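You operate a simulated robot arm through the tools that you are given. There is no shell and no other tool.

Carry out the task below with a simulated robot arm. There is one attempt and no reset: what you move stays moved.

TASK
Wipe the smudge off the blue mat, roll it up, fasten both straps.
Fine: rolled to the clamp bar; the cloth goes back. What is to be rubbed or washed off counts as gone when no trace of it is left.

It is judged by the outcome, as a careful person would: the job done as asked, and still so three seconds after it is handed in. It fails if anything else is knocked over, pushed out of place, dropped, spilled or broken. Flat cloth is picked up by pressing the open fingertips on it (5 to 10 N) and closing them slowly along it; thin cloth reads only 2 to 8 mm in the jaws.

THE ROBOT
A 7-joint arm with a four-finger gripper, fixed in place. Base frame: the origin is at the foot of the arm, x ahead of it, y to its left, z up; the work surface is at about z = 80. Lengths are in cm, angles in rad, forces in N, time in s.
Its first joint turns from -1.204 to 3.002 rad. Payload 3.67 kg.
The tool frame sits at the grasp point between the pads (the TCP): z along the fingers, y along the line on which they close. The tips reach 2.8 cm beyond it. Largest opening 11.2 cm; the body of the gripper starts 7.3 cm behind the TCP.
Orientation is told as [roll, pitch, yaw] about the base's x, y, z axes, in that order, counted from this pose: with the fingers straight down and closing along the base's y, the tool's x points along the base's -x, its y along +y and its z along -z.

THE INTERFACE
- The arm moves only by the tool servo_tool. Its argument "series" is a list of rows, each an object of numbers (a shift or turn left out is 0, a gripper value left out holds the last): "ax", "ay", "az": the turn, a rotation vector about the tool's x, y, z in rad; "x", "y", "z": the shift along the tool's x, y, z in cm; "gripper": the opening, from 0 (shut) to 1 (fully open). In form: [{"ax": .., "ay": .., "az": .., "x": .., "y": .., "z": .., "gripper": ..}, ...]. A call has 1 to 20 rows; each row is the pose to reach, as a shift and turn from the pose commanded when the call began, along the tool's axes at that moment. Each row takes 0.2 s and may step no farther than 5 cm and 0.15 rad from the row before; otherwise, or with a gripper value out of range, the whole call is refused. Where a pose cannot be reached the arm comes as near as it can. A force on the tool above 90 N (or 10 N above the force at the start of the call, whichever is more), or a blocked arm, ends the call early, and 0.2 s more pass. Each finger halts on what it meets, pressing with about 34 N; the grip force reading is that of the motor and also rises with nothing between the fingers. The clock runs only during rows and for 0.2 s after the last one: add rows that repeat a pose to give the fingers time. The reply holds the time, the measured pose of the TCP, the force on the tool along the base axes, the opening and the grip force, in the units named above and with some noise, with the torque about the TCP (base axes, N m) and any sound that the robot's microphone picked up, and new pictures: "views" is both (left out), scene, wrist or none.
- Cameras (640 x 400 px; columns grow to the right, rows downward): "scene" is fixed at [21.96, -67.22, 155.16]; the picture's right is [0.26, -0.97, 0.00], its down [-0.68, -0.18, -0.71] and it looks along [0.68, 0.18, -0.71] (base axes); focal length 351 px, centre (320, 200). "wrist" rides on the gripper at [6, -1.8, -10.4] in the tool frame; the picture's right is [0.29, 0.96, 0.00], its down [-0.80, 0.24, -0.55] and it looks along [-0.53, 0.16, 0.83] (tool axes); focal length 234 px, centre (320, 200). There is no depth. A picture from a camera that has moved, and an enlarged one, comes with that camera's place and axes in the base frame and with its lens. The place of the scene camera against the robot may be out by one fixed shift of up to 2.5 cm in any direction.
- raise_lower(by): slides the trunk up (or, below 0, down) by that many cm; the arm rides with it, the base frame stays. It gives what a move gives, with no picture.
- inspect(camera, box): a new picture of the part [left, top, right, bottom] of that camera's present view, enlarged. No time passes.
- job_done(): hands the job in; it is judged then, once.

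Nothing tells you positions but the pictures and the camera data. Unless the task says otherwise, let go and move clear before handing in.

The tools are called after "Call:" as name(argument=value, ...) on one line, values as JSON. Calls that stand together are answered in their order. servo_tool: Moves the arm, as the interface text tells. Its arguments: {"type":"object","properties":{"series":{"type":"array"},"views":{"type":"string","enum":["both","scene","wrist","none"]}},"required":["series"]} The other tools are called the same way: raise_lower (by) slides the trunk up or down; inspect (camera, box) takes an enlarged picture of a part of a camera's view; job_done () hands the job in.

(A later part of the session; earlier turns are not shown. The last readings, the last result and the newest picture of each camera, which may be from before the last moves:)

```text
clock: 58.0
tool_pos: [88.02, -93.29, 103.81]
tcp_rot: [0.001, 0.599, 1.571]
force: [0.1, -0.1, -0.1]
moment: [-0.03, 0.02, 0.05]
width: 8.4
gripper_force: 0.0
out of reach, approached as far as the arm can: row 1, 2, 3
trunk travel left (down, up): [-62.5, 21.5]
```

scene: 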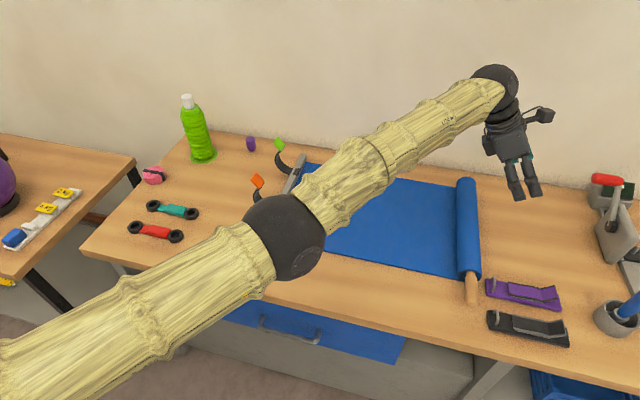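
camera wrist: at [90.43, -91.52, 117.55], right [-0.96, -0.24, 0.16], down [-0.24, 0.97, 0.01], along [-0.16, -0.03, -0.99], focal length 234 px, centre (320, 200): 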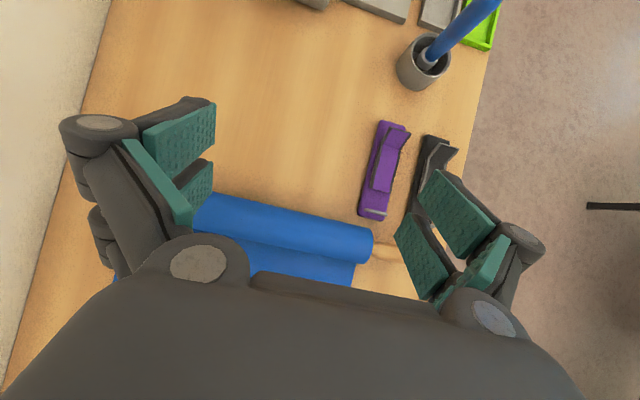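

Call:
servo_tool(series=[{"x": -2}, {"x": -4}, {"x": -6}, {"x": -6}], views="none")

```text
clock: 59.0
tool_pos: [90.43, -90.19, 100.56]
tcp_rot: [0.001, 0.599, 1.569]
force: [0.2, 0.2, 0.4]
moment: [0.02, -0.02, 0.01]
width: 8.4
gripper_force: 0.2
out of reach, approached as far as the arm can: row 1, 2, 3, 4
trunk travel left (down, up): [-62.5, 21.5]
```

The arm is sliding along its reach limit. I'm shifting closer in x, where it can go farther behind the roll.

Call:
servo_tool(series=[{"y": 2, "x": 1}, {"y": 4, "x": 2.5}, {"y": 5, "x": 4}, {"y": 5, "x": 4}], views="none")

```text
clock: 60.0
tool_pos: [87.23, -94.67, 102.82]
tcp_rot: [0.002, 0.598, 1.57]
force: [0.6, -0.3, -0.1]
moment: [0.0, 0.03, 0.02]
width: 8.37
gripper_force: 0.2
out of reach, approached as far as the arm can: row 1, 2, 3, 4
trunk travel left (down, up): [-62.5, 21.5]
```

The tips are now well behind the roll at (87, -96) and clear of the purple pad. I'm lowering the trunk in two stages so the fingers come down behind the roll.

Call:
raise_lower(by=-12)

```text
clock: 61.5
tool_pos: [87.26, -94.62, 90.79]
tcp_rot: [0.001, 0.598, 1.57]
force: [0.1, 1.2, 0.3]
moment: [0.03, 0.01, 0.01]
width: 8.39
gripper_force: 0.0
trunk travel left (down, up): [-50.5, 33.5]
```

Call:
servo_tool(series=[{"z": 0}])

```text
clock: 61.9
tool_pos: [87.12, -94.61, 90.83]
tcp_rot: [0.001, 0.598, 1.572]
force: [-0.6, 0.0, -0.7]
moment: [-0.01, 0.0, 0.01]
width: 8.42
gripper_force: 0.0
trunk travel left (down, up): [-50.5, 33.5]
camera wrist: at [89.12, -93.7, 102.95], right [-0.96, -0.24, 0.16], down [-0.24, 0.97, 0.01], along [-0.16, -0.03, -0.99], focal length 234 px, centre (320, 200)
```

scene: 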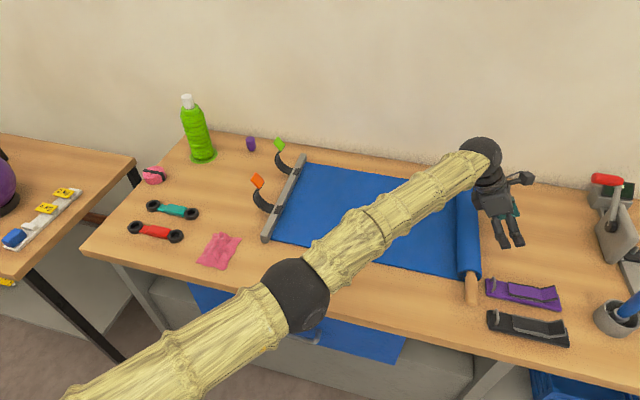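
wrist: 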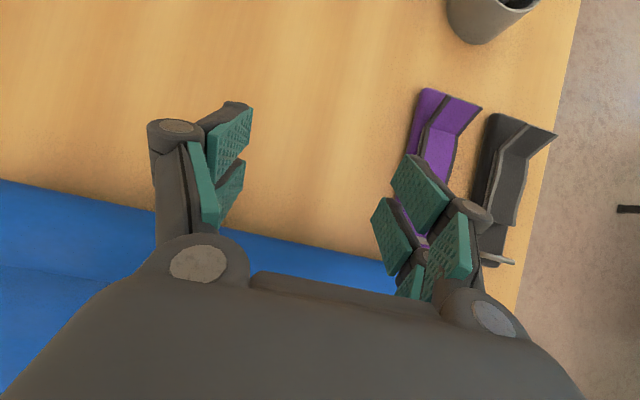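

The fingers will come down about 3 cm clear of the purple pad (its edge is at x≈78). I'm lowering the rest of the way.

Call:
raise_lower(by=-6.3)

```text
clock: 62.9
tool_pos: [87.26, -94.71, 84.63]
tcp_rot: [0.001, 0.6, 1.571]
force: [0.1, 0.2, 0.9]
moment: [0.01, 0.01, 0.02]
width: 8.39
gripper_force: 0.2
trunk travel left (down, up): [-44.2, 39.8]
```

Call:
servo_tool(series=[{"x": -0.825, "z": -0.565}, {"x": -1.65, "z": -1.13}, {"x": -2.475, "z": -1.695}, {"x": -3.3, "z": -2.26}, {"x": -4.125, "z": -2.825}, {"x": -4.95, "z": -3.39}, {"x": -4.95, "z": -3.39}])

```text
clock: 64.5
tool_pos: [89.9, -90.67, 84.78]
tcp_rot: [0.002, 0.596, 1.571]
force: [-1.6, -0.5, 1.6]
moment: [0.11, -0.16, 0.03]
width: 8.38
gripper_force: 0.0
out of reach, approached as far as the arm can: row 1, 2, 3, 4, 5, 6, 7
trunk travel left (down, up): [-44.2, 39.8]
camera wrist: at [91.84, -89.81, 96.91], right [-0.96, -0.24, 0.16], down [-0.24, 0.97, 0.01], along [-0.16, -0.03, -0.99], focal length 234 px, centre (320, 200)
```

scene: 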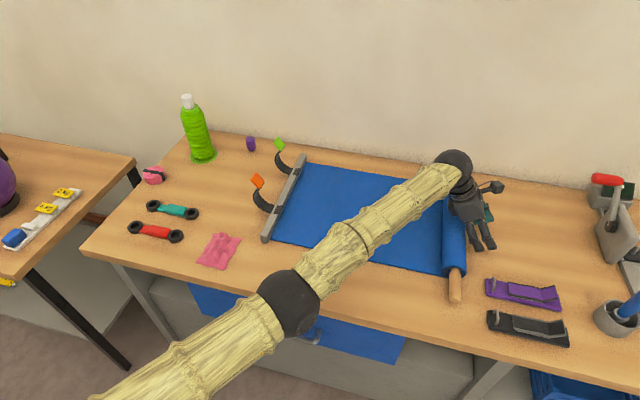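
wrist: 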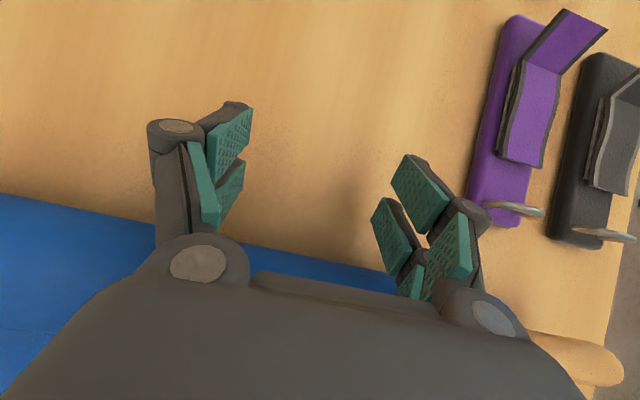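

The roll is moving freely and stays parallel, with very little force. I'm continuing to push toward the bar.

Call:
servo_tool(series=[{"x": -0.825, "z": -0.565, "y": 0.5}, {"x": -1.65, "z": -1.13, "y": 1}, {"x": -2.475, "z": -1.695, "y": 1.5}, {"x": -3.3, "z": -2.26, "y": 2}, {"x": -4.125, "z": -2.825, "y": 2}, {"x": -4.95, "z": -3.39, "y": 2}, {"x": -5.775, "z": -3.955, "y": 2}, {"x": -6.6, "z": -4.52, "y": 2}, {"x": -7.425, "z": -5.085, "y": 2}, {"x": -8.25, "z": -5.65, "y": 2}, {"x": -8.25, "z": -5.65, "y": 2}])

```text
clock: 66.9
tool_pos: [93.89, -84.3, 84.93]
tcp_rot: [0.002, 0.598, 1.571]
force: [-0.9, -1.6, 5.4]
moment: [0.25, -0.26, 0.0]
width: 8.42
gripper_force: 0.3
out of reach, approached as far as the arm can: row 1, 2, 3, 4, 5, 6, 7, 8, 9, 10, 11
trunk travel left (down, up): [-44.2, 39.8]
camera wrist: at [95.84, -83.32, 97.06], right [-0.96, -0.24, 0.16], down [-0.24, 0.97, 0.01], along [-0.16, -0.03, -0.99], focal length 234 px, centre (320, 200)
```

scene: 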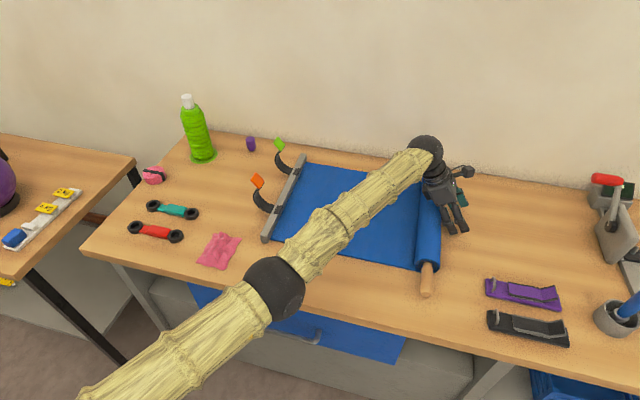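
wrist: 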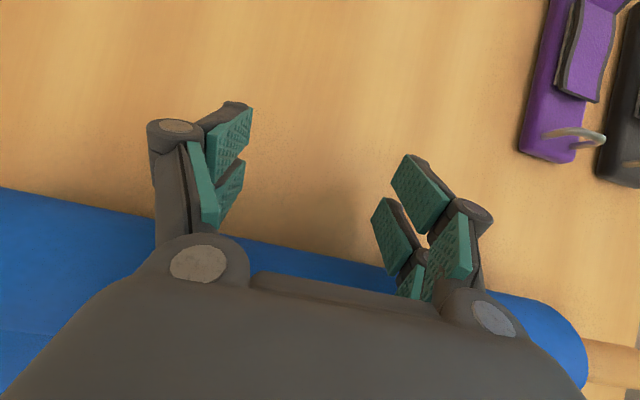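

The roll is now at about y≈-80, but the arm slides along a limit and x drifts outward. I'll reduce the tilt gradually while pushing, which should free it.

Call:
servo_tool(series=[{"ay": -0.1, "x": -0.825, "z": -0.565, "y": 0.5}, {"ay": -0.2, "x": -1.65, "z": -1.13, "y": 1}, {"ay": -0.3, "x": -2.475, "z": -1.695, "y": 1.5}, {"ay": -0.3, "x": -3.3, "z": -2.26, "y": 2}, {"ay": -0.3, "x": -3.3, "z": -2.26, "y": 2}])

```text
clock: 68.1
tool_pos: [92.24, -80.76, 85.07]
tcp_rot: [0.004, 0.298, 1.571]
force: [-0.7, 0.4, 1.3]
moment: [0.04, 0.0, -0.03]
width: 8.41
gripper_force: 0.1
out of reach, approached as far as the arm can: row 3, 4, 5
trunk travel left (down, up): [-44.2, 39.8]
camera wrist: at [94.19, -83.43, 96.89], right [-0.96, -0.27, 0.09], down [-0.24, 0.92, 0.3], along [-0.16, 0.26, -0.95], focal length 234 px, centre (320, 200)
```

scene: 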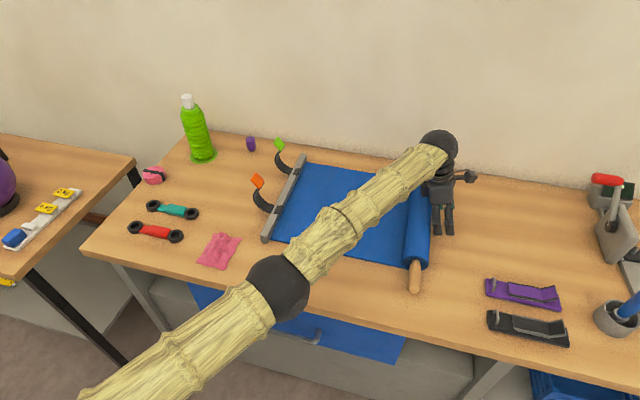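
wrist: 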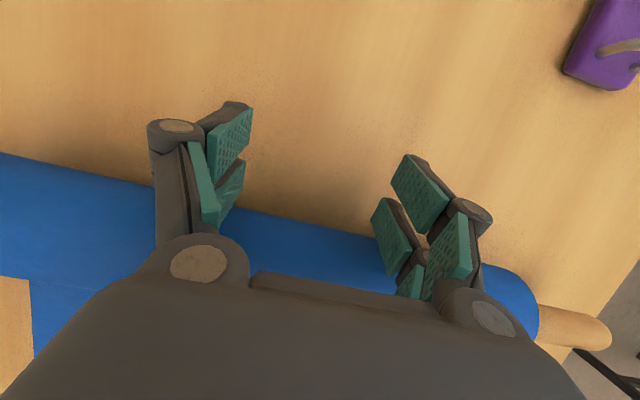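

Call:
servo_tool(series=[{"x": -0.955, "z": -0.296}, {"x": -1.91, "z": -0.592}, {"x": -2.865, "z": -0.888}, {"x": -3.82, "z": -1.184}, {"x": -4.775, "z": -1.48}, {"x": -4.775, "z": -1.48}], views="none")

```text
clock: 69.5
tool_pos: [94.41, -77.06, 85.28]
tcp_rot: [0.003, 0.297, 1.571]
force: [1.4, -0.7, -0.5]
moment: [0.0, -0.04, -0.06]
width: 8.42
gripper_force: 0.6
out of reach, approached as far as the arm can: row 1, 2, 3, 4, 5, 6
trunk travel left (down, up): [-44.2, 39.8]
```

The arm is stretched fully straight and can't bend back by itself. I'm lifting off the roll and moving inward to make the elbow bend.

Call:
servo_tool(series=[{"x": 0.6, "z": -1.9}, {"x": 1.2, "z": -3.8}, {"x": 1.8, "z": -5.7, "y": 1}, {"x": 2.4, "z": -7.6, "y": 2}, {"x": 2.0, "z": -9.5, "y": 4}, {"x": 1.0, "z": -9.5, "y": 6}, {"x": 0, "z": -9.5, "y": 8}, {"x": 0, "z": -9.5, "y": 8}])

```text
clock: 71.3
tool_pos: [92.47, -77.7, 95.34]
tcp_rot: [0.002, 0.296, 1.572]
force: [0.0, -0.5, 0.9]
moment: [0.0, -0.01, -0.01]
width: 8.4
gripper_force: 0.1
out of reach, approached as far as the arm can: row 4, 5, 6, 7, 8
trunk travel left (down, up): [-44.2, 39.8]
camera wrist: at [94.53, -80.48, 107.2], right [-0.96, -0.27, 0.09], down [-0.24, 0.92, 0.3], along [-0.16, 0.26, -0.95], focal length 234 px, centre (320, 200)
```

scene: 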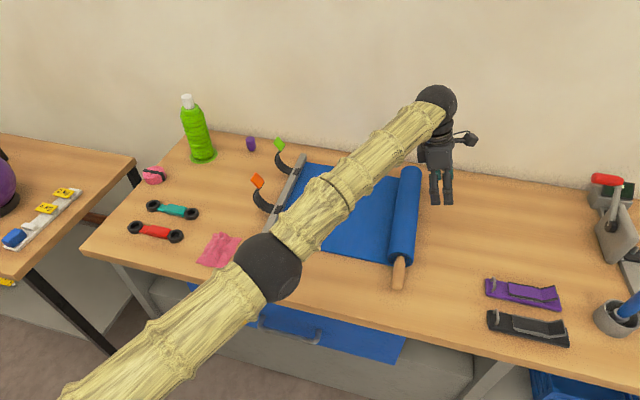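
wrist: 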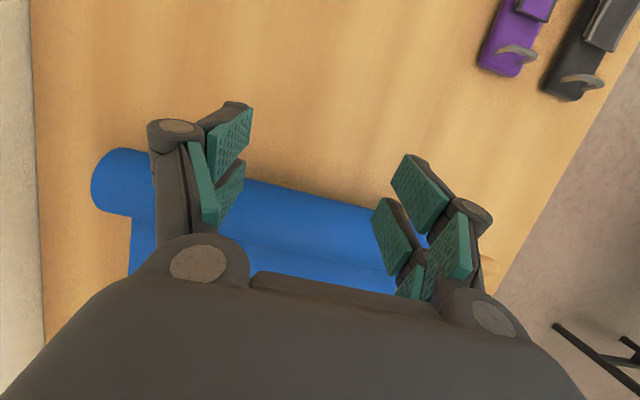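

Raising the trunk and then commanding the tool downward should flex the elbow, which was pointing up earlier. The trunk goes up first.

Call:
raise_lower(by=18)

Call:
servo_tool(series=[{"x": -0.3, "z": 1}, {"x": -0.9, "z": 3, "y": 0.5}, {"x": -1.5, "z": 5, "y": 1}, {"x": -2.4, "z": 7, "y": 2}, {"x": -3.3, "z": 9, "y": 3}, {"x": -4.2, "z": 11, "y": 4}, {"x": -5, "z": 13, "y": 5}, {"x": -5, "z": 13, "y": 5}], views="scene")

```text
clock: 73.3
tool_pos: [92.55, -77.9, 113.29]
tcp_rot: [0.005, 0.296, 1.57]
force: [-0.2, 0.1, -0.3]
moment: [0.02, -0.01, -0.02]
width: 8.41
gripper_force: 0.1
trunk travel left (down, up): [-62.2, 21.8]
```

```text
clock: 75.1
tool_pos: [92.64, -80.44, 99.9]
tcp_rot: [0.004, 0.295, 1.571]
force: [0.2, -0.1, 0.3]
moment: [-0.05, 0.01, -0.02]
width: 8.37
gripper_force: 0.1
out of reach, approached as far as the arm can: row 2, 3, 4, 5, 6, 7, 8
trunk travel left (down, up): [-62.2, 21.8]
```

scene: 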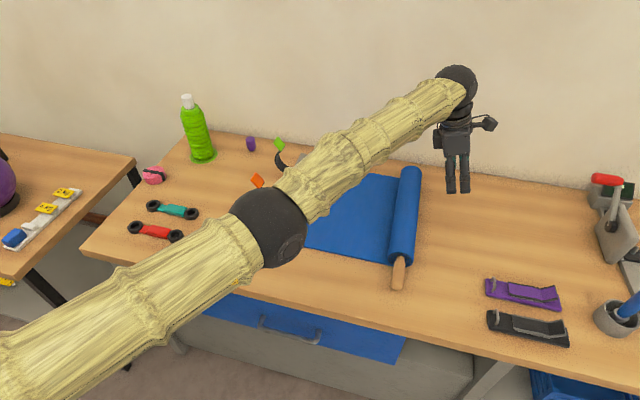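

Call:
servo_tool(series=[{"ay": -0.1, "x": -1, "y": 1}, {"ay": -0.2, "x": -2, "y": 2}, {"ay": -0.295, "x": -4, "y": 4}, {"ay": -0.295, "x": -6, "y": 6}, {"ay": -0.295, "x": -8, "y": 8}, {"ay": -0.295, "x": -10, "y": 10}, {"ay": -0.295, "x": -10, "y": 10}], views="none")

```text
clock: 76.7
tool_pos: [90.85, -76.71, 97.62]
tcp_rot: [0.003, 0.001, 1.57]
force: [-0.2, -0.2, -0.2]
moment: [0.01, -0.02, 0.0]
width: 8.38
gripper_force: 0.0
out of reach, approached as far as the arm can: row 2, 3, 4, 5, 6, 7
trunk travel left (down, up): [-62.2, 21.8]
```

Call:
servo_tool(series=[{"az": 0.14}, {"az": 0.28, "x": -1, "y": 1}, {"az": 0.42, "x": -2, "y": 2}, {"az": 0.56, "x": -3, "y": 3}, {"az": 0.7, "x": -4, "y": 4}, {"az": 0.84, "x": -5, "y": 5}, {"az": 0.98, "x": -6, "y": 6}, {"az": 1.12, "x": -6, "y": 6}, {"az": 1.26, "x": -6, "y": 6}, {"az": 1.4, "x": -6, "y": 6}, {"az": 1.54, "x": -6, "y": 6}, {"az": 1.57, "x": -6, "y": 6}])

```text
clock: 79.3
tool_pos: [91.82, -75.42, 97.87]
tcp_rot: [-0.002, 0.003, -0.002]
force: [0.2, -0.9, 0.8]
moment: [0.02, 0.02, -0.01]
width: 8.39
gripper_force: 0.2
out of reach, approached as far as the arm can: row 2, 3, 4, 5, 6, 7, 8, 9, 10, 11, 12
trunk travel left (down, up): [-62.2, 21.8]
camera wrist: at [86.0, -77.13, 108.45], right [-0.29, 0.96, 0.0], down [0.8, 0.24, 0.55], along [0.53, 0.16, -0.83], focal length 234 px, centre (320, 200)
```

scene: 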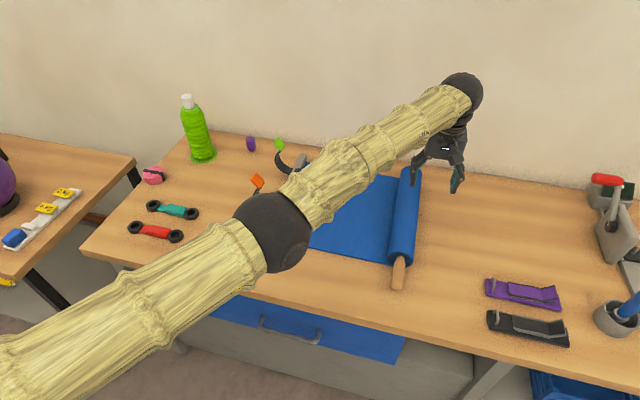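
wrist: 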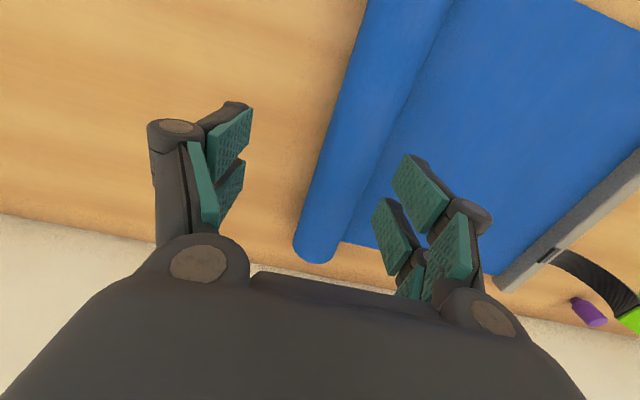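

The arm is still caught at full stretch. I'm raising the trunk to be well clear, then commanding a long inward move to pull the elbow out of it.

Call:
raise_lower(by=15)

Call:
servo_tool(series=[{"x": 2.5, "y": 1.6}, {"x": 5, "y": 3.2}, {"x": 7.5, "y": 4.9}, {"x": 10, "y": 6.5}, {"x": 12.5, "y": 8.1}, {"x": 15, "y": 9.7}, {"x": 17.5, "y": 11.3}, {"x": 20, "y": 13}], views="scene")

```text
clock: 81.1
tool_pos: [91.79, -75.44, 112.79]
tcp_rot: [-0.002, 0.003, -0.001]
force: [0.0, -0.4, -0.5]
moment: [-0.02, -0.02, -0.02]
width: 8.4
gripper_force: 0.0
trunk travel left (down, up): [-77.2, 6.8]
```

```text
clock: 82.9
tool_pos: [91.86, -75.43, 112.8]
tcp_rot: [-0.001, 0.004, -0.001]
force: [1.2, 0.5, -0.6]
moment: [-0.02, -0.01, 0.0]
width: 8.4
gripper_force: 0.1
out of reach, approached as far as the arm can: row 1, 2, 3, 4, 5, 6, 7, 8
trunk travel left (down, up): [-77.2, 6.8]
```

scene: 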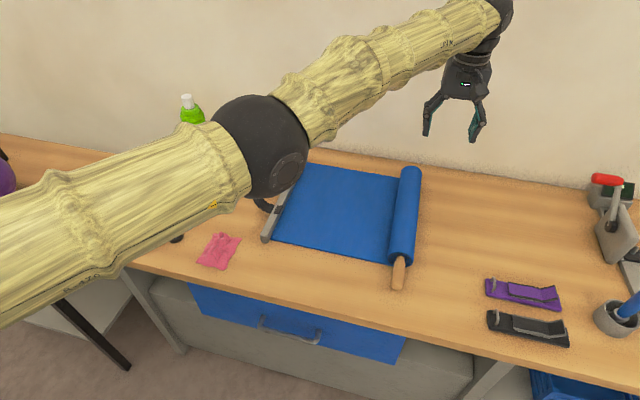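

Call:
servo_tool(series=[{"x": 2, "y": -3}, {"x": 4, "y": -6}, {"x": 6, "y": -9}, {"x": 7, "y": -9, "z": 4}, {"x": 8, "y": -8.5, "z": 8}, {"x": 9, "y": -8, "z": 12}, {"x": 10, "y": -7.5, "z": 16}, {"x": 12, "y": -7, "z": 20}, {"x": 14, "y": -6, "z": 22}, {"x": 16, "y": -5, "z": 22}, {"x": 16, "y": -5, "z": 22}], views="scene")

```text
clock: 85.3
tool_pos: [75.72, -80.72, 90.98]
tcp_rot: [-0.001, 0.004, 0.003]
force: [0.9, -0.1, -1.0]
moment: [-0.02, 0.01, 0.0]
width: 8.4
gripper_force: 0.1
out of reach, approached as far as the arm can: row 3
trunk travel left (down, up): [-77.2, 6.8]
```

scene: 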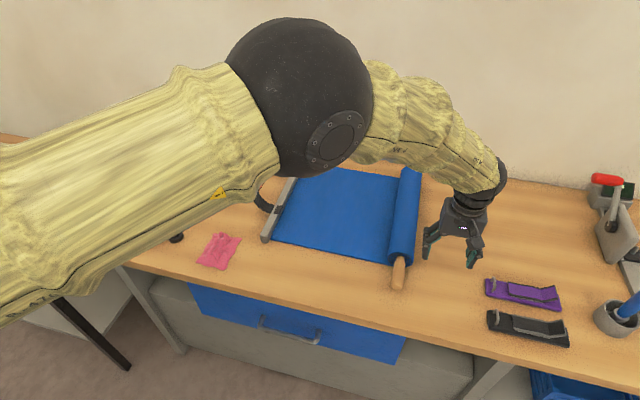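

The elbow is bent again and the arm is free. The roll axis is now near y≈-72.5. I'm lifting, turning the fingers along the roll again, and staying within x≈86 to keep off the reach limit.

Call:
servo_tool(series=[{"z": -4}, {"z": -8}, {"z": -12, "az": -0.14}, {"z": -16, "az": -0.28, "x": -1}, {"z": -19, "az": -0.42, "x": -2}, {"z": -19, "az": -0.56, "x": -3}, {"z": -19, "az": -0.7, "x": -4}, {"z": -19, "az": -0.84, "x": -5}, {"z": -19, "az": -0.98, "x": -6}, {"z": -19, "az": -1.12, "x": -7}, {"z": -19, "az": -1.26, "x": -8}, {"z": -19, "az": -1.4, "x": -9}, {"z": -19, "az": -1.53, "x": -10}, {"z": -19, "az": -1.5708, "x": -10.5}, {"z": -19, "az": -1.5708, "x": -10.5}])

```text
clock: 88.5
tool_pos: [86.41, -80.77, 109.85]
tcp_rot: [0.003, 0.0, 1.571]
force: [-0.1, -0.5, -1.0]
moment: [0.0, 0.01, 0.02]
width: 8.42
gripper_force: 0.0
trunk travel left (down, up): [-77.2, 6.8]
camera wrist: at [88.34, -86.68, 120.51], right [-0.96, -0.29, 0.0], down [-0.24, 0.8, 0.55], along [-0.16, 0.53, -0.83], focal length 234 px, centre (320, 200)
```

scene: 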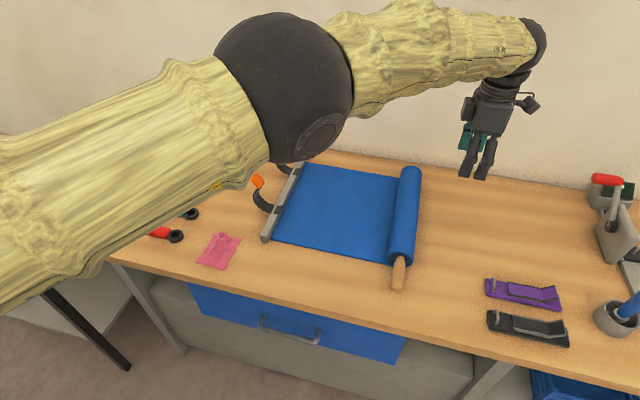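
wrist: 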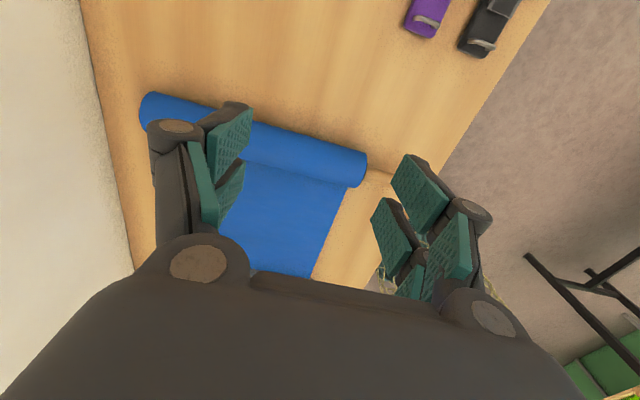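

The roll is straight at y≈-72 from x 77 to 111. I'm lowering the trunk to bring the fingers down behind it.

Call:
raise_lower(by=-25)

```text
clock: 91.0
tool_pos: [86.41, -80.6, 85.0]
tcp_rot: [0.003, 0.001, 1.573]
force: [-1.0, 0.0, -0.1]
moment: [0.0, -0.01, -0.01]
width: 8.39
gripper_force: 0.0
trunk travel left (down, up): [-52.2, 31.8]
```

Call:
servo_tool(series=[{"x": -1.2}, {"x": -2.4}, {"x": -3.6}, {"x": -4.8}, {"x": -6}, {"x": -7.2}, {"x": -8.4}, {"x": -9.6}, {"x": -10.8, "y": -0.5}, {"x": -12, "y": -1}, {"x": -13.2, "y": -1.5}, {"x": -14.4, "y": -2}, {"x": -15.6, "y": -2.5}, {"x": -15.6, "y": -2.5}])

```text
clock: 94.0
tool_pos: [88.94, -64.97, 85.03]
tcp_rot: [0.004, 0.003, 1.571]
force: [-0.3, -1.7, 1.2]
moment: [-0.02, -0.03, -0.06]
width: 8.38
gripper_force: 0.1
trunk travel left (down, up): [-52.2, 31.8]
camera wrist: at [90.87, -70.97, 95.54], right [-0.96, -0.29, 0.0], down [-0.24, 0.8, 0.55], along [-0.16, 0.53, -0.83], focal length 234 px, centre (320, 200)
```

scene: 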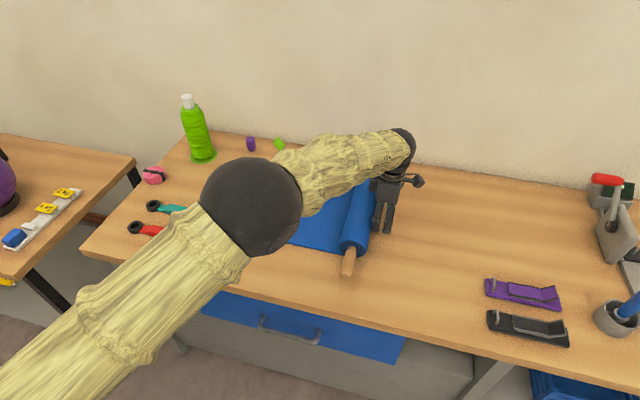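
wrist: 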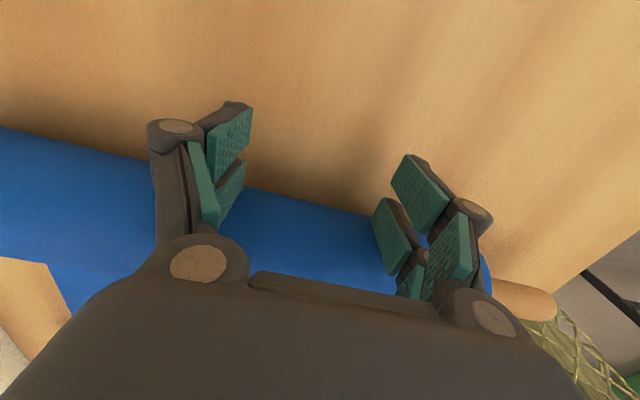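

The roll moves evenly. I'm pushing on toward the bar.

Call:
servo_tool(series=[{"x": -1.2, "y": -0.3}, {"x": -2.4, "y": -0.6}, {"x": -3.6, "y": -0.9}, {"x": -4.8, "y": -1.2}, {"x": -6, "y": -1.5}, {"x": -7.2, "y": -1.8}, {"x": -8.4, "y": -2.1}, {"x": -9.6, "y": -2.4}, {"x": -10.8, "y": -2.7}, {"x": -12, "y": -3}, {"x": -12, "y": -3}])

```text
clock: 96.5
tool_pos: [91.96, -53.02, 85.14]
tcp_rot: [0.002, 0.003, 1.571]
force: [-0.6, -1.1, 0.6]
moment: [-0.05, 0.01, -0.05]
width: 8.41
gripper_force: 0.0
trunk travel left (down, up): [-52.2, 31.8]
camera wrist: at [93.88, -58.88, 95.53], right [-0.96, -0.29, 0.0], down [-0.24, 0.8, 0.55], along [-0.16, 0.53, -0.83], focal length 234 px, centre (320, 200)
```

scene: 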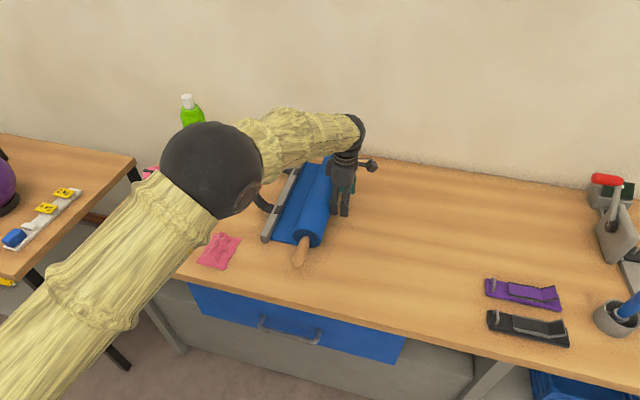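
wrist: 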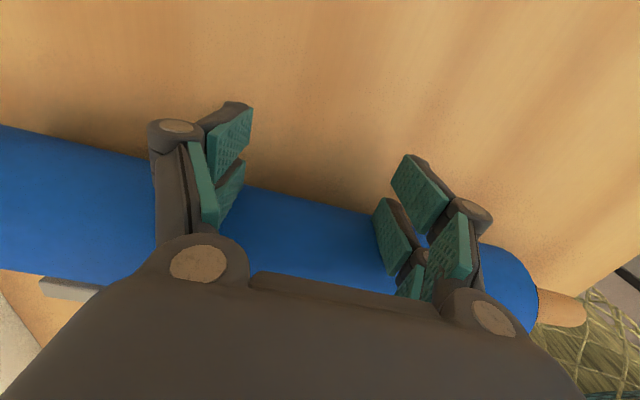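

Call:
servo_tool(series=[{"x": -0.8}, {"x": -1.6}, {"x": -2.4}, {"x": -3.2}, {"x": -4}, {"x": -4.8}, {"x": -5.6}, {"x": -5.6}])

```text
clock: 98.2
tool_pos: [91.79, -47.48, 85.04]
tcp_rot: [0.004, 0.002, 1.568]
force: [1.8, -12.5, 2.7]
moment: [-0.03, 0.16, 0.51]
width: 8.41
gripper_force: 0.1
trunk travel left (down, up): [-52.2, 31.8]
camera wrist: at [93.78, -53.54, 95.51], right [-0.96, -0.29, 0.0], down [-0.24, 0.8, 0.55], along [-0.16, 0.53, -0.83], focal length 234 px, centre (320, 200)
```

scene: 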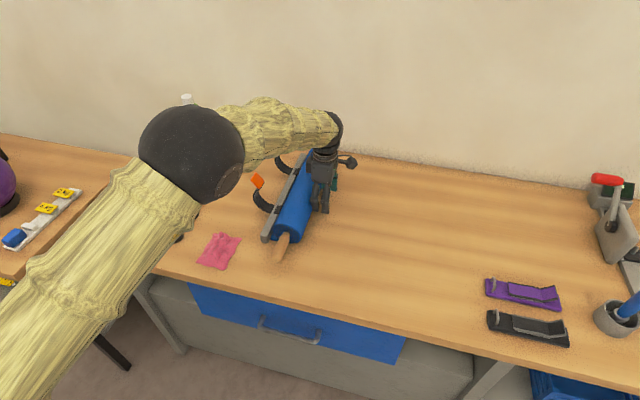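
wrist: 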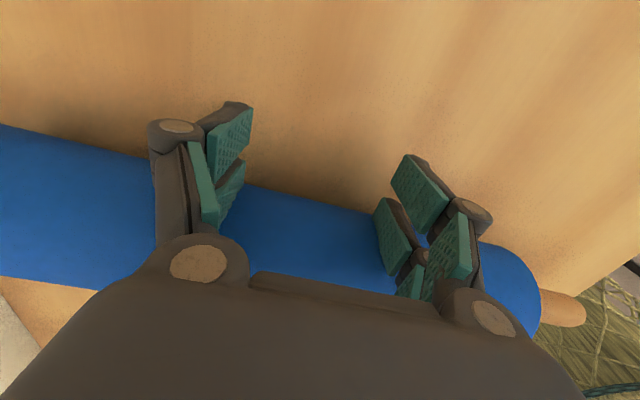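

The push force has risen to 12 N, which suggests the roll has met the bar. I'm looking closely.

Call:
inspect(camera="scene", box=[235, 140, 355, 270])

```text
3.08 times, centred on (295, 205) of scene
camera zoom: at [21.96, -67.22, 155.16], right [0.26, -0.97, 0.0], down [-0.68, -0.18, -0.71], along [0.68, 0.18, -0.71], focal length 1079 px, centre (397, 185)
```

zoom: 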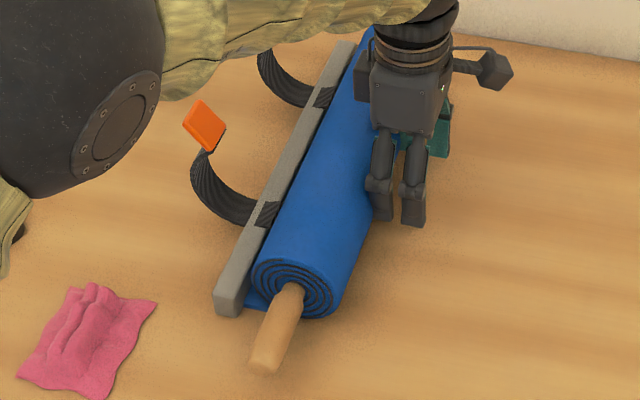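

Call:
servo_tool(series=[{"x": -0.2}, {"x": -0.4}, {"x": -0.4}], views="none")

```text
clock: 99.0
tool_pos: [91.84, -47.67, 84.96]
tcp_rot: [0.002, -0.003, 1.57]
force: [1.1, -35.3, 12.7]
moment: [0.01, -0.02, 0.37]
width: 8.4
gripper_force: 0.0
trunk travel left (down, up): [-52.2, 31.8]
```

It's a hard stop: the roll is against the clamp bar. I'm backing off gently and checking that the roll stays.

Call:
servo_tool(series=[{"x": 0.4}, {"x": 0.8}, {"x": 1.5}, {"x": 2.5}, {"x": 3.5}, {"x": 3.5}])

Call:
inspect(camera="scene", box=[235, 140, 355, 270])

```text
clock: 100.5
tool_pos: [91.78, -50.51, 84.92]
tcp_rot: [0.004, 0.002, 1.571]
force: [0.0, -0.4, 0.1]
moment: [0.04, -0.02, 0.02]
width: 8.41
gripper_force: 0.1
trunk travel left (down, up): [-52.2, 31.8]
camera wrist: at [93.84, -56.53, 95.46], right [-0.96, -0.29, 0.0], down [-0.24, 0.8, 0.55], along [-0.16, 0.53, -0.83], focal length 234 px, centre (320, 200)
```

scene: 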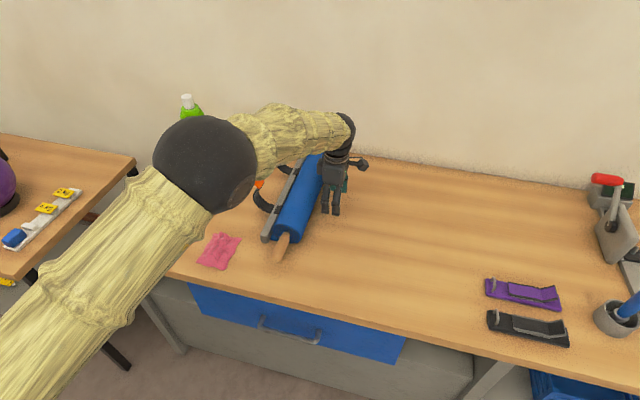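
wrist: 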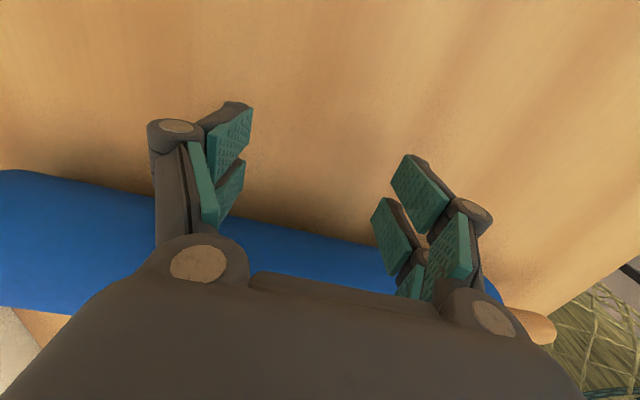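

```text
3.08 times, centred on (295, 205) of scene
camera zoom: at [21.96, -67.22, 155.16], right [0.26, -0.97, 0.0], down [-0.68, -0.18, -0.71], along [0.68, 0.18, -0.71], focal length 1079 px, centre (397, 185)
```

zoom: 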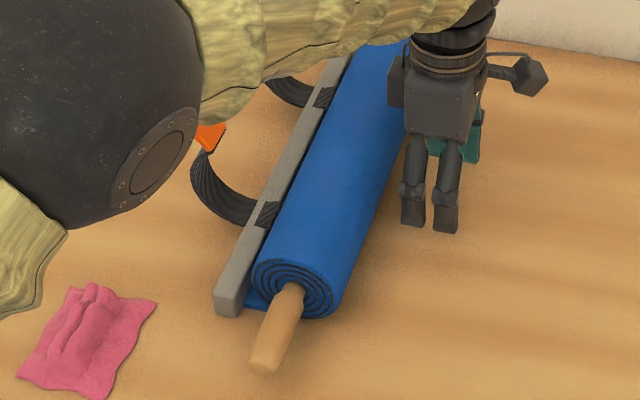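

The roll stays put. I'm rising and stepping back to view the straps and the rolled mat from above.

Call:
servo_tool(series=[{"z": -4, "x": 1}, {"z": -8, "x": 2}, {"z": -12, "x": 3}, {"z": -16, "x": 4}, {"z": -20, "x": 5}, {"z": -22, "x": 6}, {"z": -22, "x": 6}])

```text
clock: 102.0
tool_pos: [92.11, -56.45, 106.98]
tcp_rot: [0.004, 0.002, 1.572]
force: [-0.1, -0.7, 0.7]
moment: [-0.02, -0.01, 0.01]
width: 8.39
gripper_force: 0.0
trunk travel left (down, up): [-52.2, 31.8]
camera wrist: at [93.99, -62.38, 117.57], right [-0.96, -0.29, 0.0], down [-0.24, 0.8, 0.55], along [-0.16, 0.53, -0.83], focal length 234 px, centre (320, 200)
```

scene: 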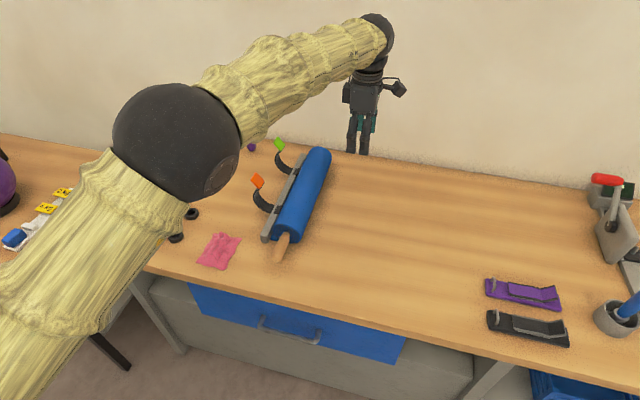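
wrist: 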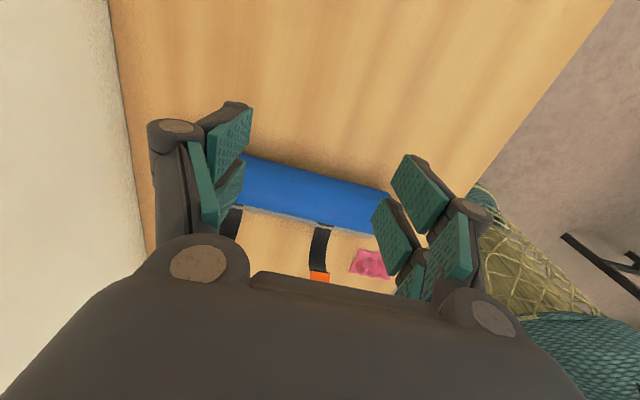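

Call:
inspect(camera="wrist", box=[200, 140, 420, 290])

Call:
inspect(camera="scene", box=[230, 130, 350, 270])

```text
2.67 times, centred on (310, 215) of wrist
camera zoom: at [93.99, -62.38, 117.57], right [-0.96, -0.29, 0.0], down [-0.24, 0.8, 0.55], along [-0.16, 0.53, -0.83], focal length 624 px, centre (347, 160)
```

zoom: 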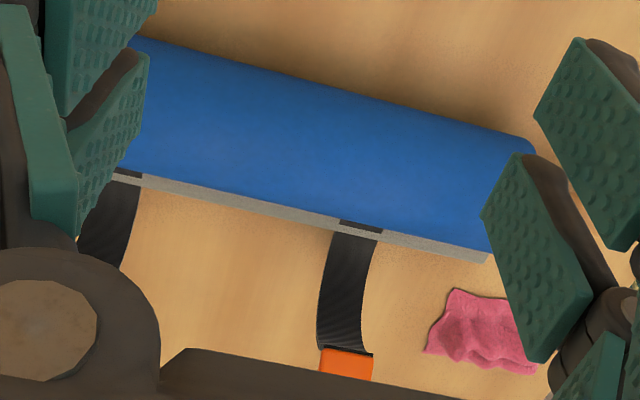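

```text
2.86 times, centred on (290, 200) of scene
camera zoom: at [21.96, -67.22, 155.16], right [0.26, -0.97, 0.0], down [-0.68, -0.18, -0.71], along [0.68, 0.18, -0.71], focal length 1002 px, centre (406, 200)
```

zoom: 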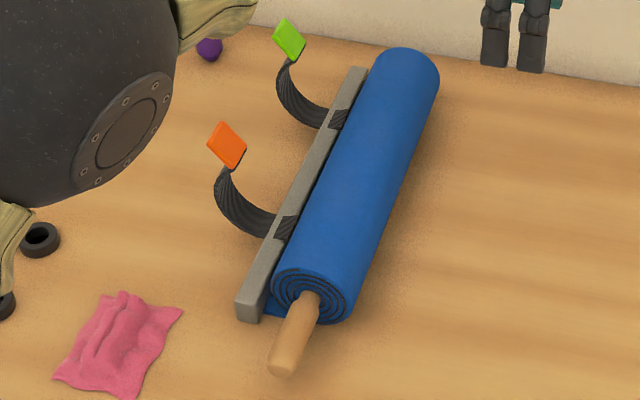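

The roll is straight and touching the bar. The straps stand on the far (+y) side, with the orange tab at about (84.5, -30.5, 92). I'm going around to view the orange strap from its near end.

Call:
servo_tool(series=[{"az": 0.14, "x": -2, "y": 2}, {"az": 0.28, "x": -4, "y": 4}, {"az": 0.42, "x": -6, "y": 6}, {"az": 0.56, "x": -8, "y": 8}, {"az": 0.7, "x": -10, "y": 10}, {"az": 0.84, "x": -12, "y": 12}, {"az": 0.98, "x": -14, "y": 14}, {"az": 1.12, "x": -16, "y": 16}, {"az": 1.26, "x": -18, "y": 18}, {"az": 1.4, "x": -20, "y": 19}, {"az": 1.53, "x": -22, "y": 19}, {"az": 1.5708, "x": -23, "y": 19, "z": 2}, {"az": 1.5708, "x": -23, "y": 19, "z": 2}])

```text
clock: 104.8
tool_pos: [73.02, -33.32, 104.92]
tcp_rot: [-0.002, 0.003, 0.0]
force: [0.1, 0.4, 0.1]
moment: [0.0, 0.0, -0.02]
width: 8.41
gripper_force: 0.2
trunk travel left (down, up): [-52.2, 31.8]
camera wrist: at [67.06, -35.16, 115.6], right [-0.29, 0.96, 0.0], down [0.8, 0.24, 0.55], along [0.53, 0.16, -0.83], focal length 234 px, centre (320, 200)
```

scene: 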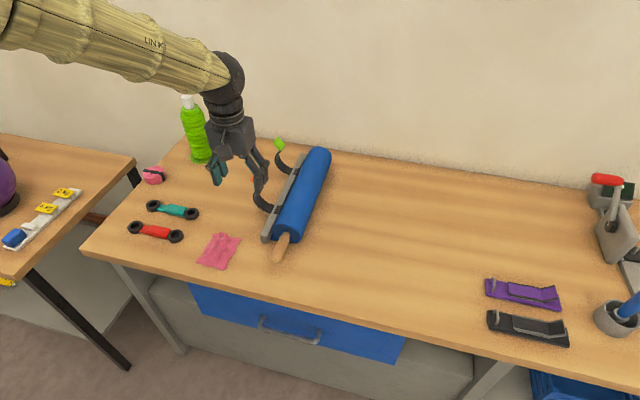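
wrist: 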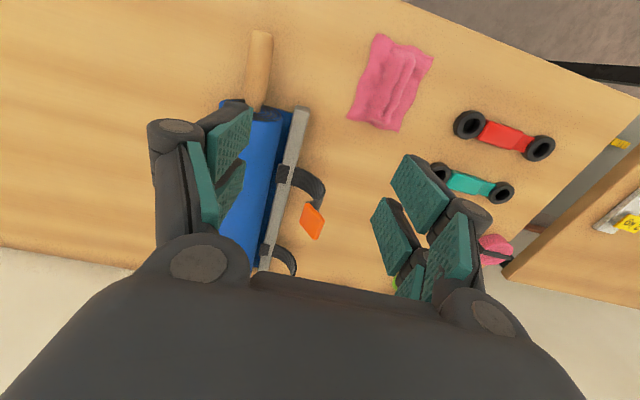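

Call:
inspect(camera="wrist", box=[210, 90, 350, 280])

Call:
inspect(camera="wrist", box=[265, 140, 345, 250])

```text
2.11 times, centred on (280, 185) of wrist
camera zoom: at [67.06, -35.16, 115.6], right [-0.29, 0.96, 0.0], down [0.8, 0.24, 0.55], along [0.53, 0.16, -0.83], focal length 493 px, centre (404, 232)
```

zoom: 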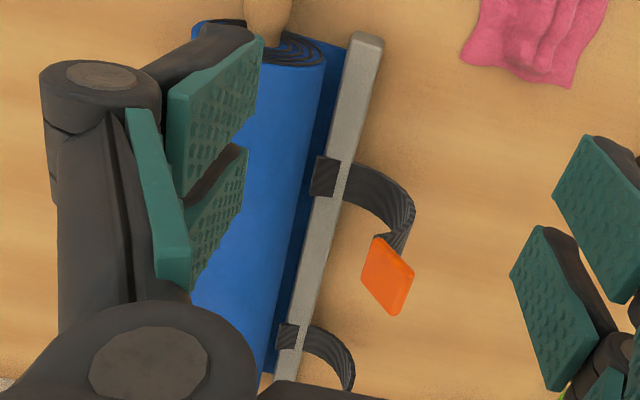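

```text
3.64 times, centred on (305, 195) of wrist
camera zoom: at [67.06, -35.16, 115.6], right [-0.29, 0.96, 0.0], down [0.8, 0.24, 0.55], along [0.53, 0.16, -0.83], focal length 852 px, centre (374, 218)
```

zoom: 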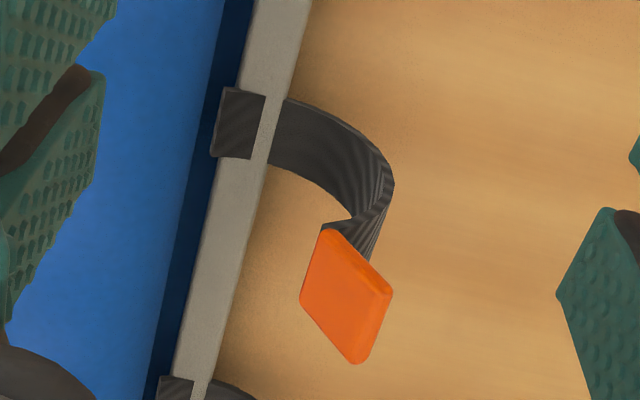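

I've triangulated the orange tab as a plate from (84.6, -32.1, 91.9) up to (84.6, -29.8, 94.4), tilted about 48°. I'm lining the gripper up with it, pitched so that it can pinch both faces.

Call:
servo_tool(series=[{"x": -2, "y": 2, "gripper": 0.3}, {"x": -4, "y": 4, "ax": 0.1}, {"x": -6, "y": 6, "ax": 0.2}, {"x": -8, "y": 8, "ax": 0.3}, {"x": -10, "y": 8, "z": 1, "ax": 0.42}, {"x": -11.5, "y": 8, "z": 2, "ax": 0.54}, {"x": -11.5, "y": 8, "z": 3, "ax": 0.66}, {"x": -11.5, "y": 8, "z": 4.5, "ax": 0.72}, {"x": -11.5, "y": 8, "z": 5.5, "ax": 0.72}, {"x": -11.5, "y": 8, "z": 5.5, "ax": 0.72}])

```text
clock: 107.2
tool_pos: [84.04, -29.47, 98.74]
tcp_rot: [-0.654, 0.009, -0.06]
force: [0.0, -0.2, -0.1]
moment: [0.01, 0.01, 0.03]
width: 3.37
gripper_force: 0.1
trunk travel left (down, up): [-52.2, 31.8]
stopped in row 10: the arm was blocked; the commanded pose is now the measured one
camera wrist: at [78.65, -24.2, 108.25], right [-0.25, 0.78, -0.58], down [0.83, 0.48, 0.28], along [0.5, -0.41, -0.76], focal length 234 px, centre (320, 200)
```

scene: 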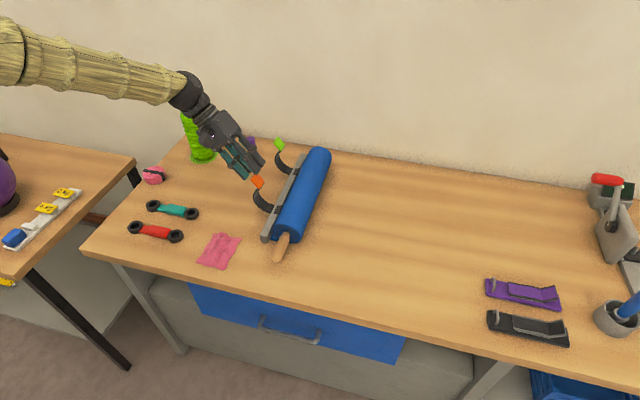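
wrist: 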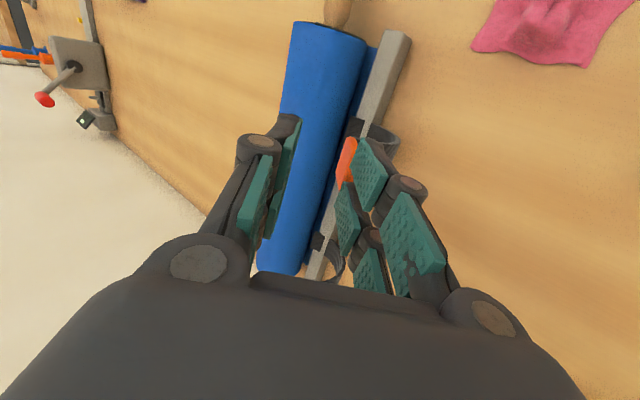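

The arm reports it was blocked a few centimetres short. I'm looking closely to see what it touched.

Call:
inspect(camera="wrist", box=[230, 90, 420, 290])

Call:
inspect(camera="scene", box=[150, 60, 310, 220])

```text
2.00 times, centred on (325, 190) of wrist
camera zoom: at [78.65, -24.2, 108.25], right [-0.25, 0.78, -0.58], down [0.83, 0.48, 0.28], along [0.5, -0.41, -0.76], focal length 468 px, centre (310, 220)
```

zoom: 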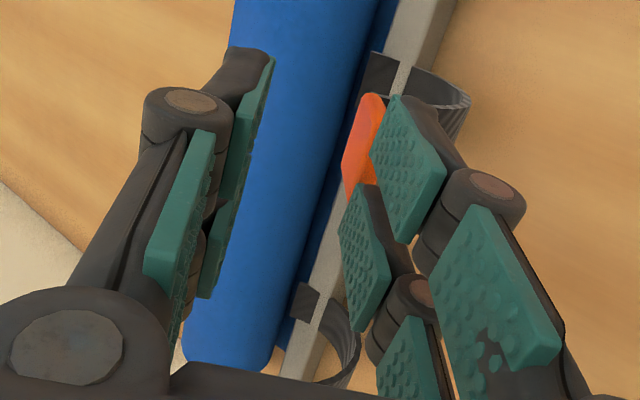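

```text
2.50 times, centred on (230, 140) of scene
camera zoom: at [21.96, -67.22, 155.16], right [0.26, -0.97, 0.0], down [-0.68, -0.18, -0.71], along [0.68, 0.18, -0.71], focal length 877 px, centre (545, 350)
```

zoom: 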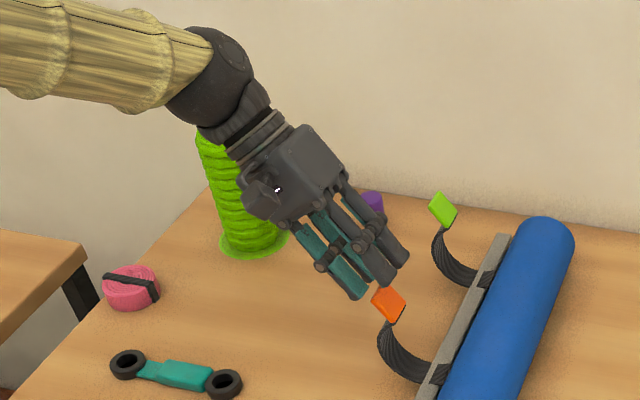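

The tab itself hasn't shifted. I'm backing away upward a little and approaching again in small steps to find the obstruction.

Call:
servo_tool(series=[{"z": -1}, {"z": -2.5}, {"z": -4}, {"z": -4}], views="none")

```text
clock: 108.5
tool_pos: [83.95, -28.71, 100.1]
tcp_rot: [-0.634, 0.035, -0.085]
force: [-0.1, -0.6, -0.4]
moment: [0.01, 0.01, -0.03]
width: 3.36
gripper_force: 0.2
trunk travel left (down, up): [-52.2, 31.8]
stopped in row 4: the arm was blocked; the commanded pose is now the measured one
```

Call:
inspect(camera="scene", box=[0, 0, 320, 200])

Call:
inspect(camera="wrist", box=[0, 0, 640, 400])

```text
2.00 times, centred on (160, 100) of scene
camera zoom: at [21.96, -67.22, 155.16], right [0.26, -0.97, 0.0], down [-0.68, -0.18, -0.71], along [0.68, 0.18, -0.71], focal length 701 px, centre (640, 400)
```

zoom: 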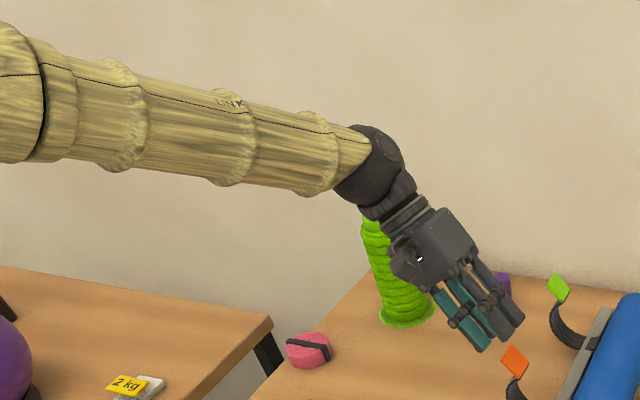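

```text
1.00 times, centred on (320, 200) of wrist (not enlarged: the box is as wide or as high as the picture)
camera zoom: at [78.87, -23.6, 109.8], right [-0.24, 0.79, -0.56], down [0.85, 0.45, 0.28], along [0.47, -0.41, -0.78], focal length 234 px, centre (320, 200)
```

zoom: 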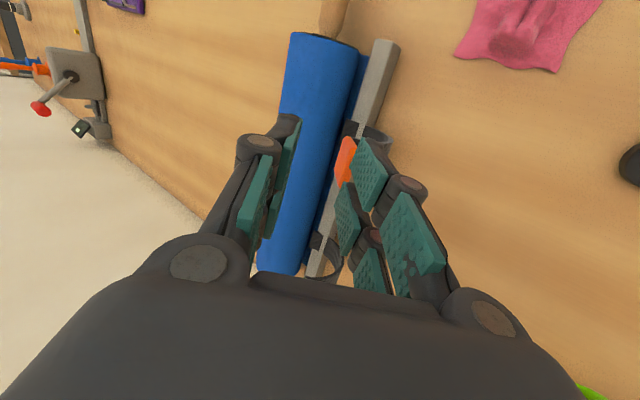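

Call:
servo_tool(series=[{"ax": -0.1}, {"ax": -0.2}, {"ax": -0.3}, {"ax": -0.4}, {"ax": -0.5}, {"ax": -0.6}, {"ax": -0.6}], views="scene")

```text
clock: 110.0
tool_pos: [83.93, -28.45, 100.13]
tcp_rot: [-0.037, 0.032, -0.082]
force: [0.3, 0.5, 0.2]
moment: [-0.01, -0.03, 0.0]
width: 3.38
gripper_force: 0.2
trunk travel left (down, up): [-52.2, 31.8]
```

scene: 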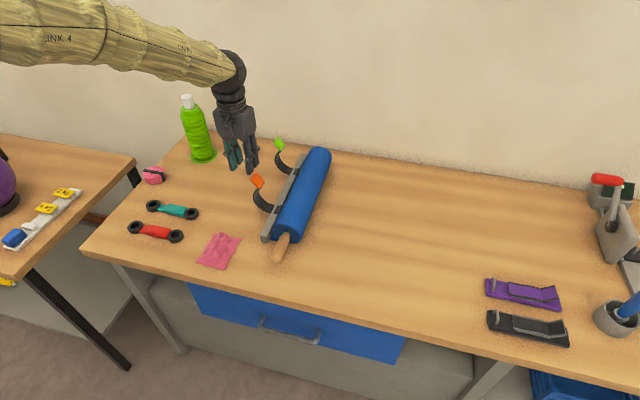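

Turning back upright works freely, so the tilted pose was the problem. The strap looks like a curved band hinged at the bar with a pull tab flaring out. I'll hold the tab by its side edges with an upright tool (fingers closing along x) and swing it over the roll in an arc.

Call:
servo_tool(series=[{"z": -2, "ax": -0.037, "ay": -0.032}, {"z": -4, "ax": -0.037, "ay": -0.032}, {"z": -4, "ax": -0.037, "ay": -0.032}], views="none")

```text
clock: 110.8
tool_pos: [84.11, -28.46, 104.23]
tcp_rot: [0.0, 0.003, -0.081]
force: [-0.2, -0.4, 0.2]
moment: [0.04, 0.03, -0.02]
width: 3.36
gripper_force: 0.1
trunk travel left (down, up): [-52.2, 31.8]
```

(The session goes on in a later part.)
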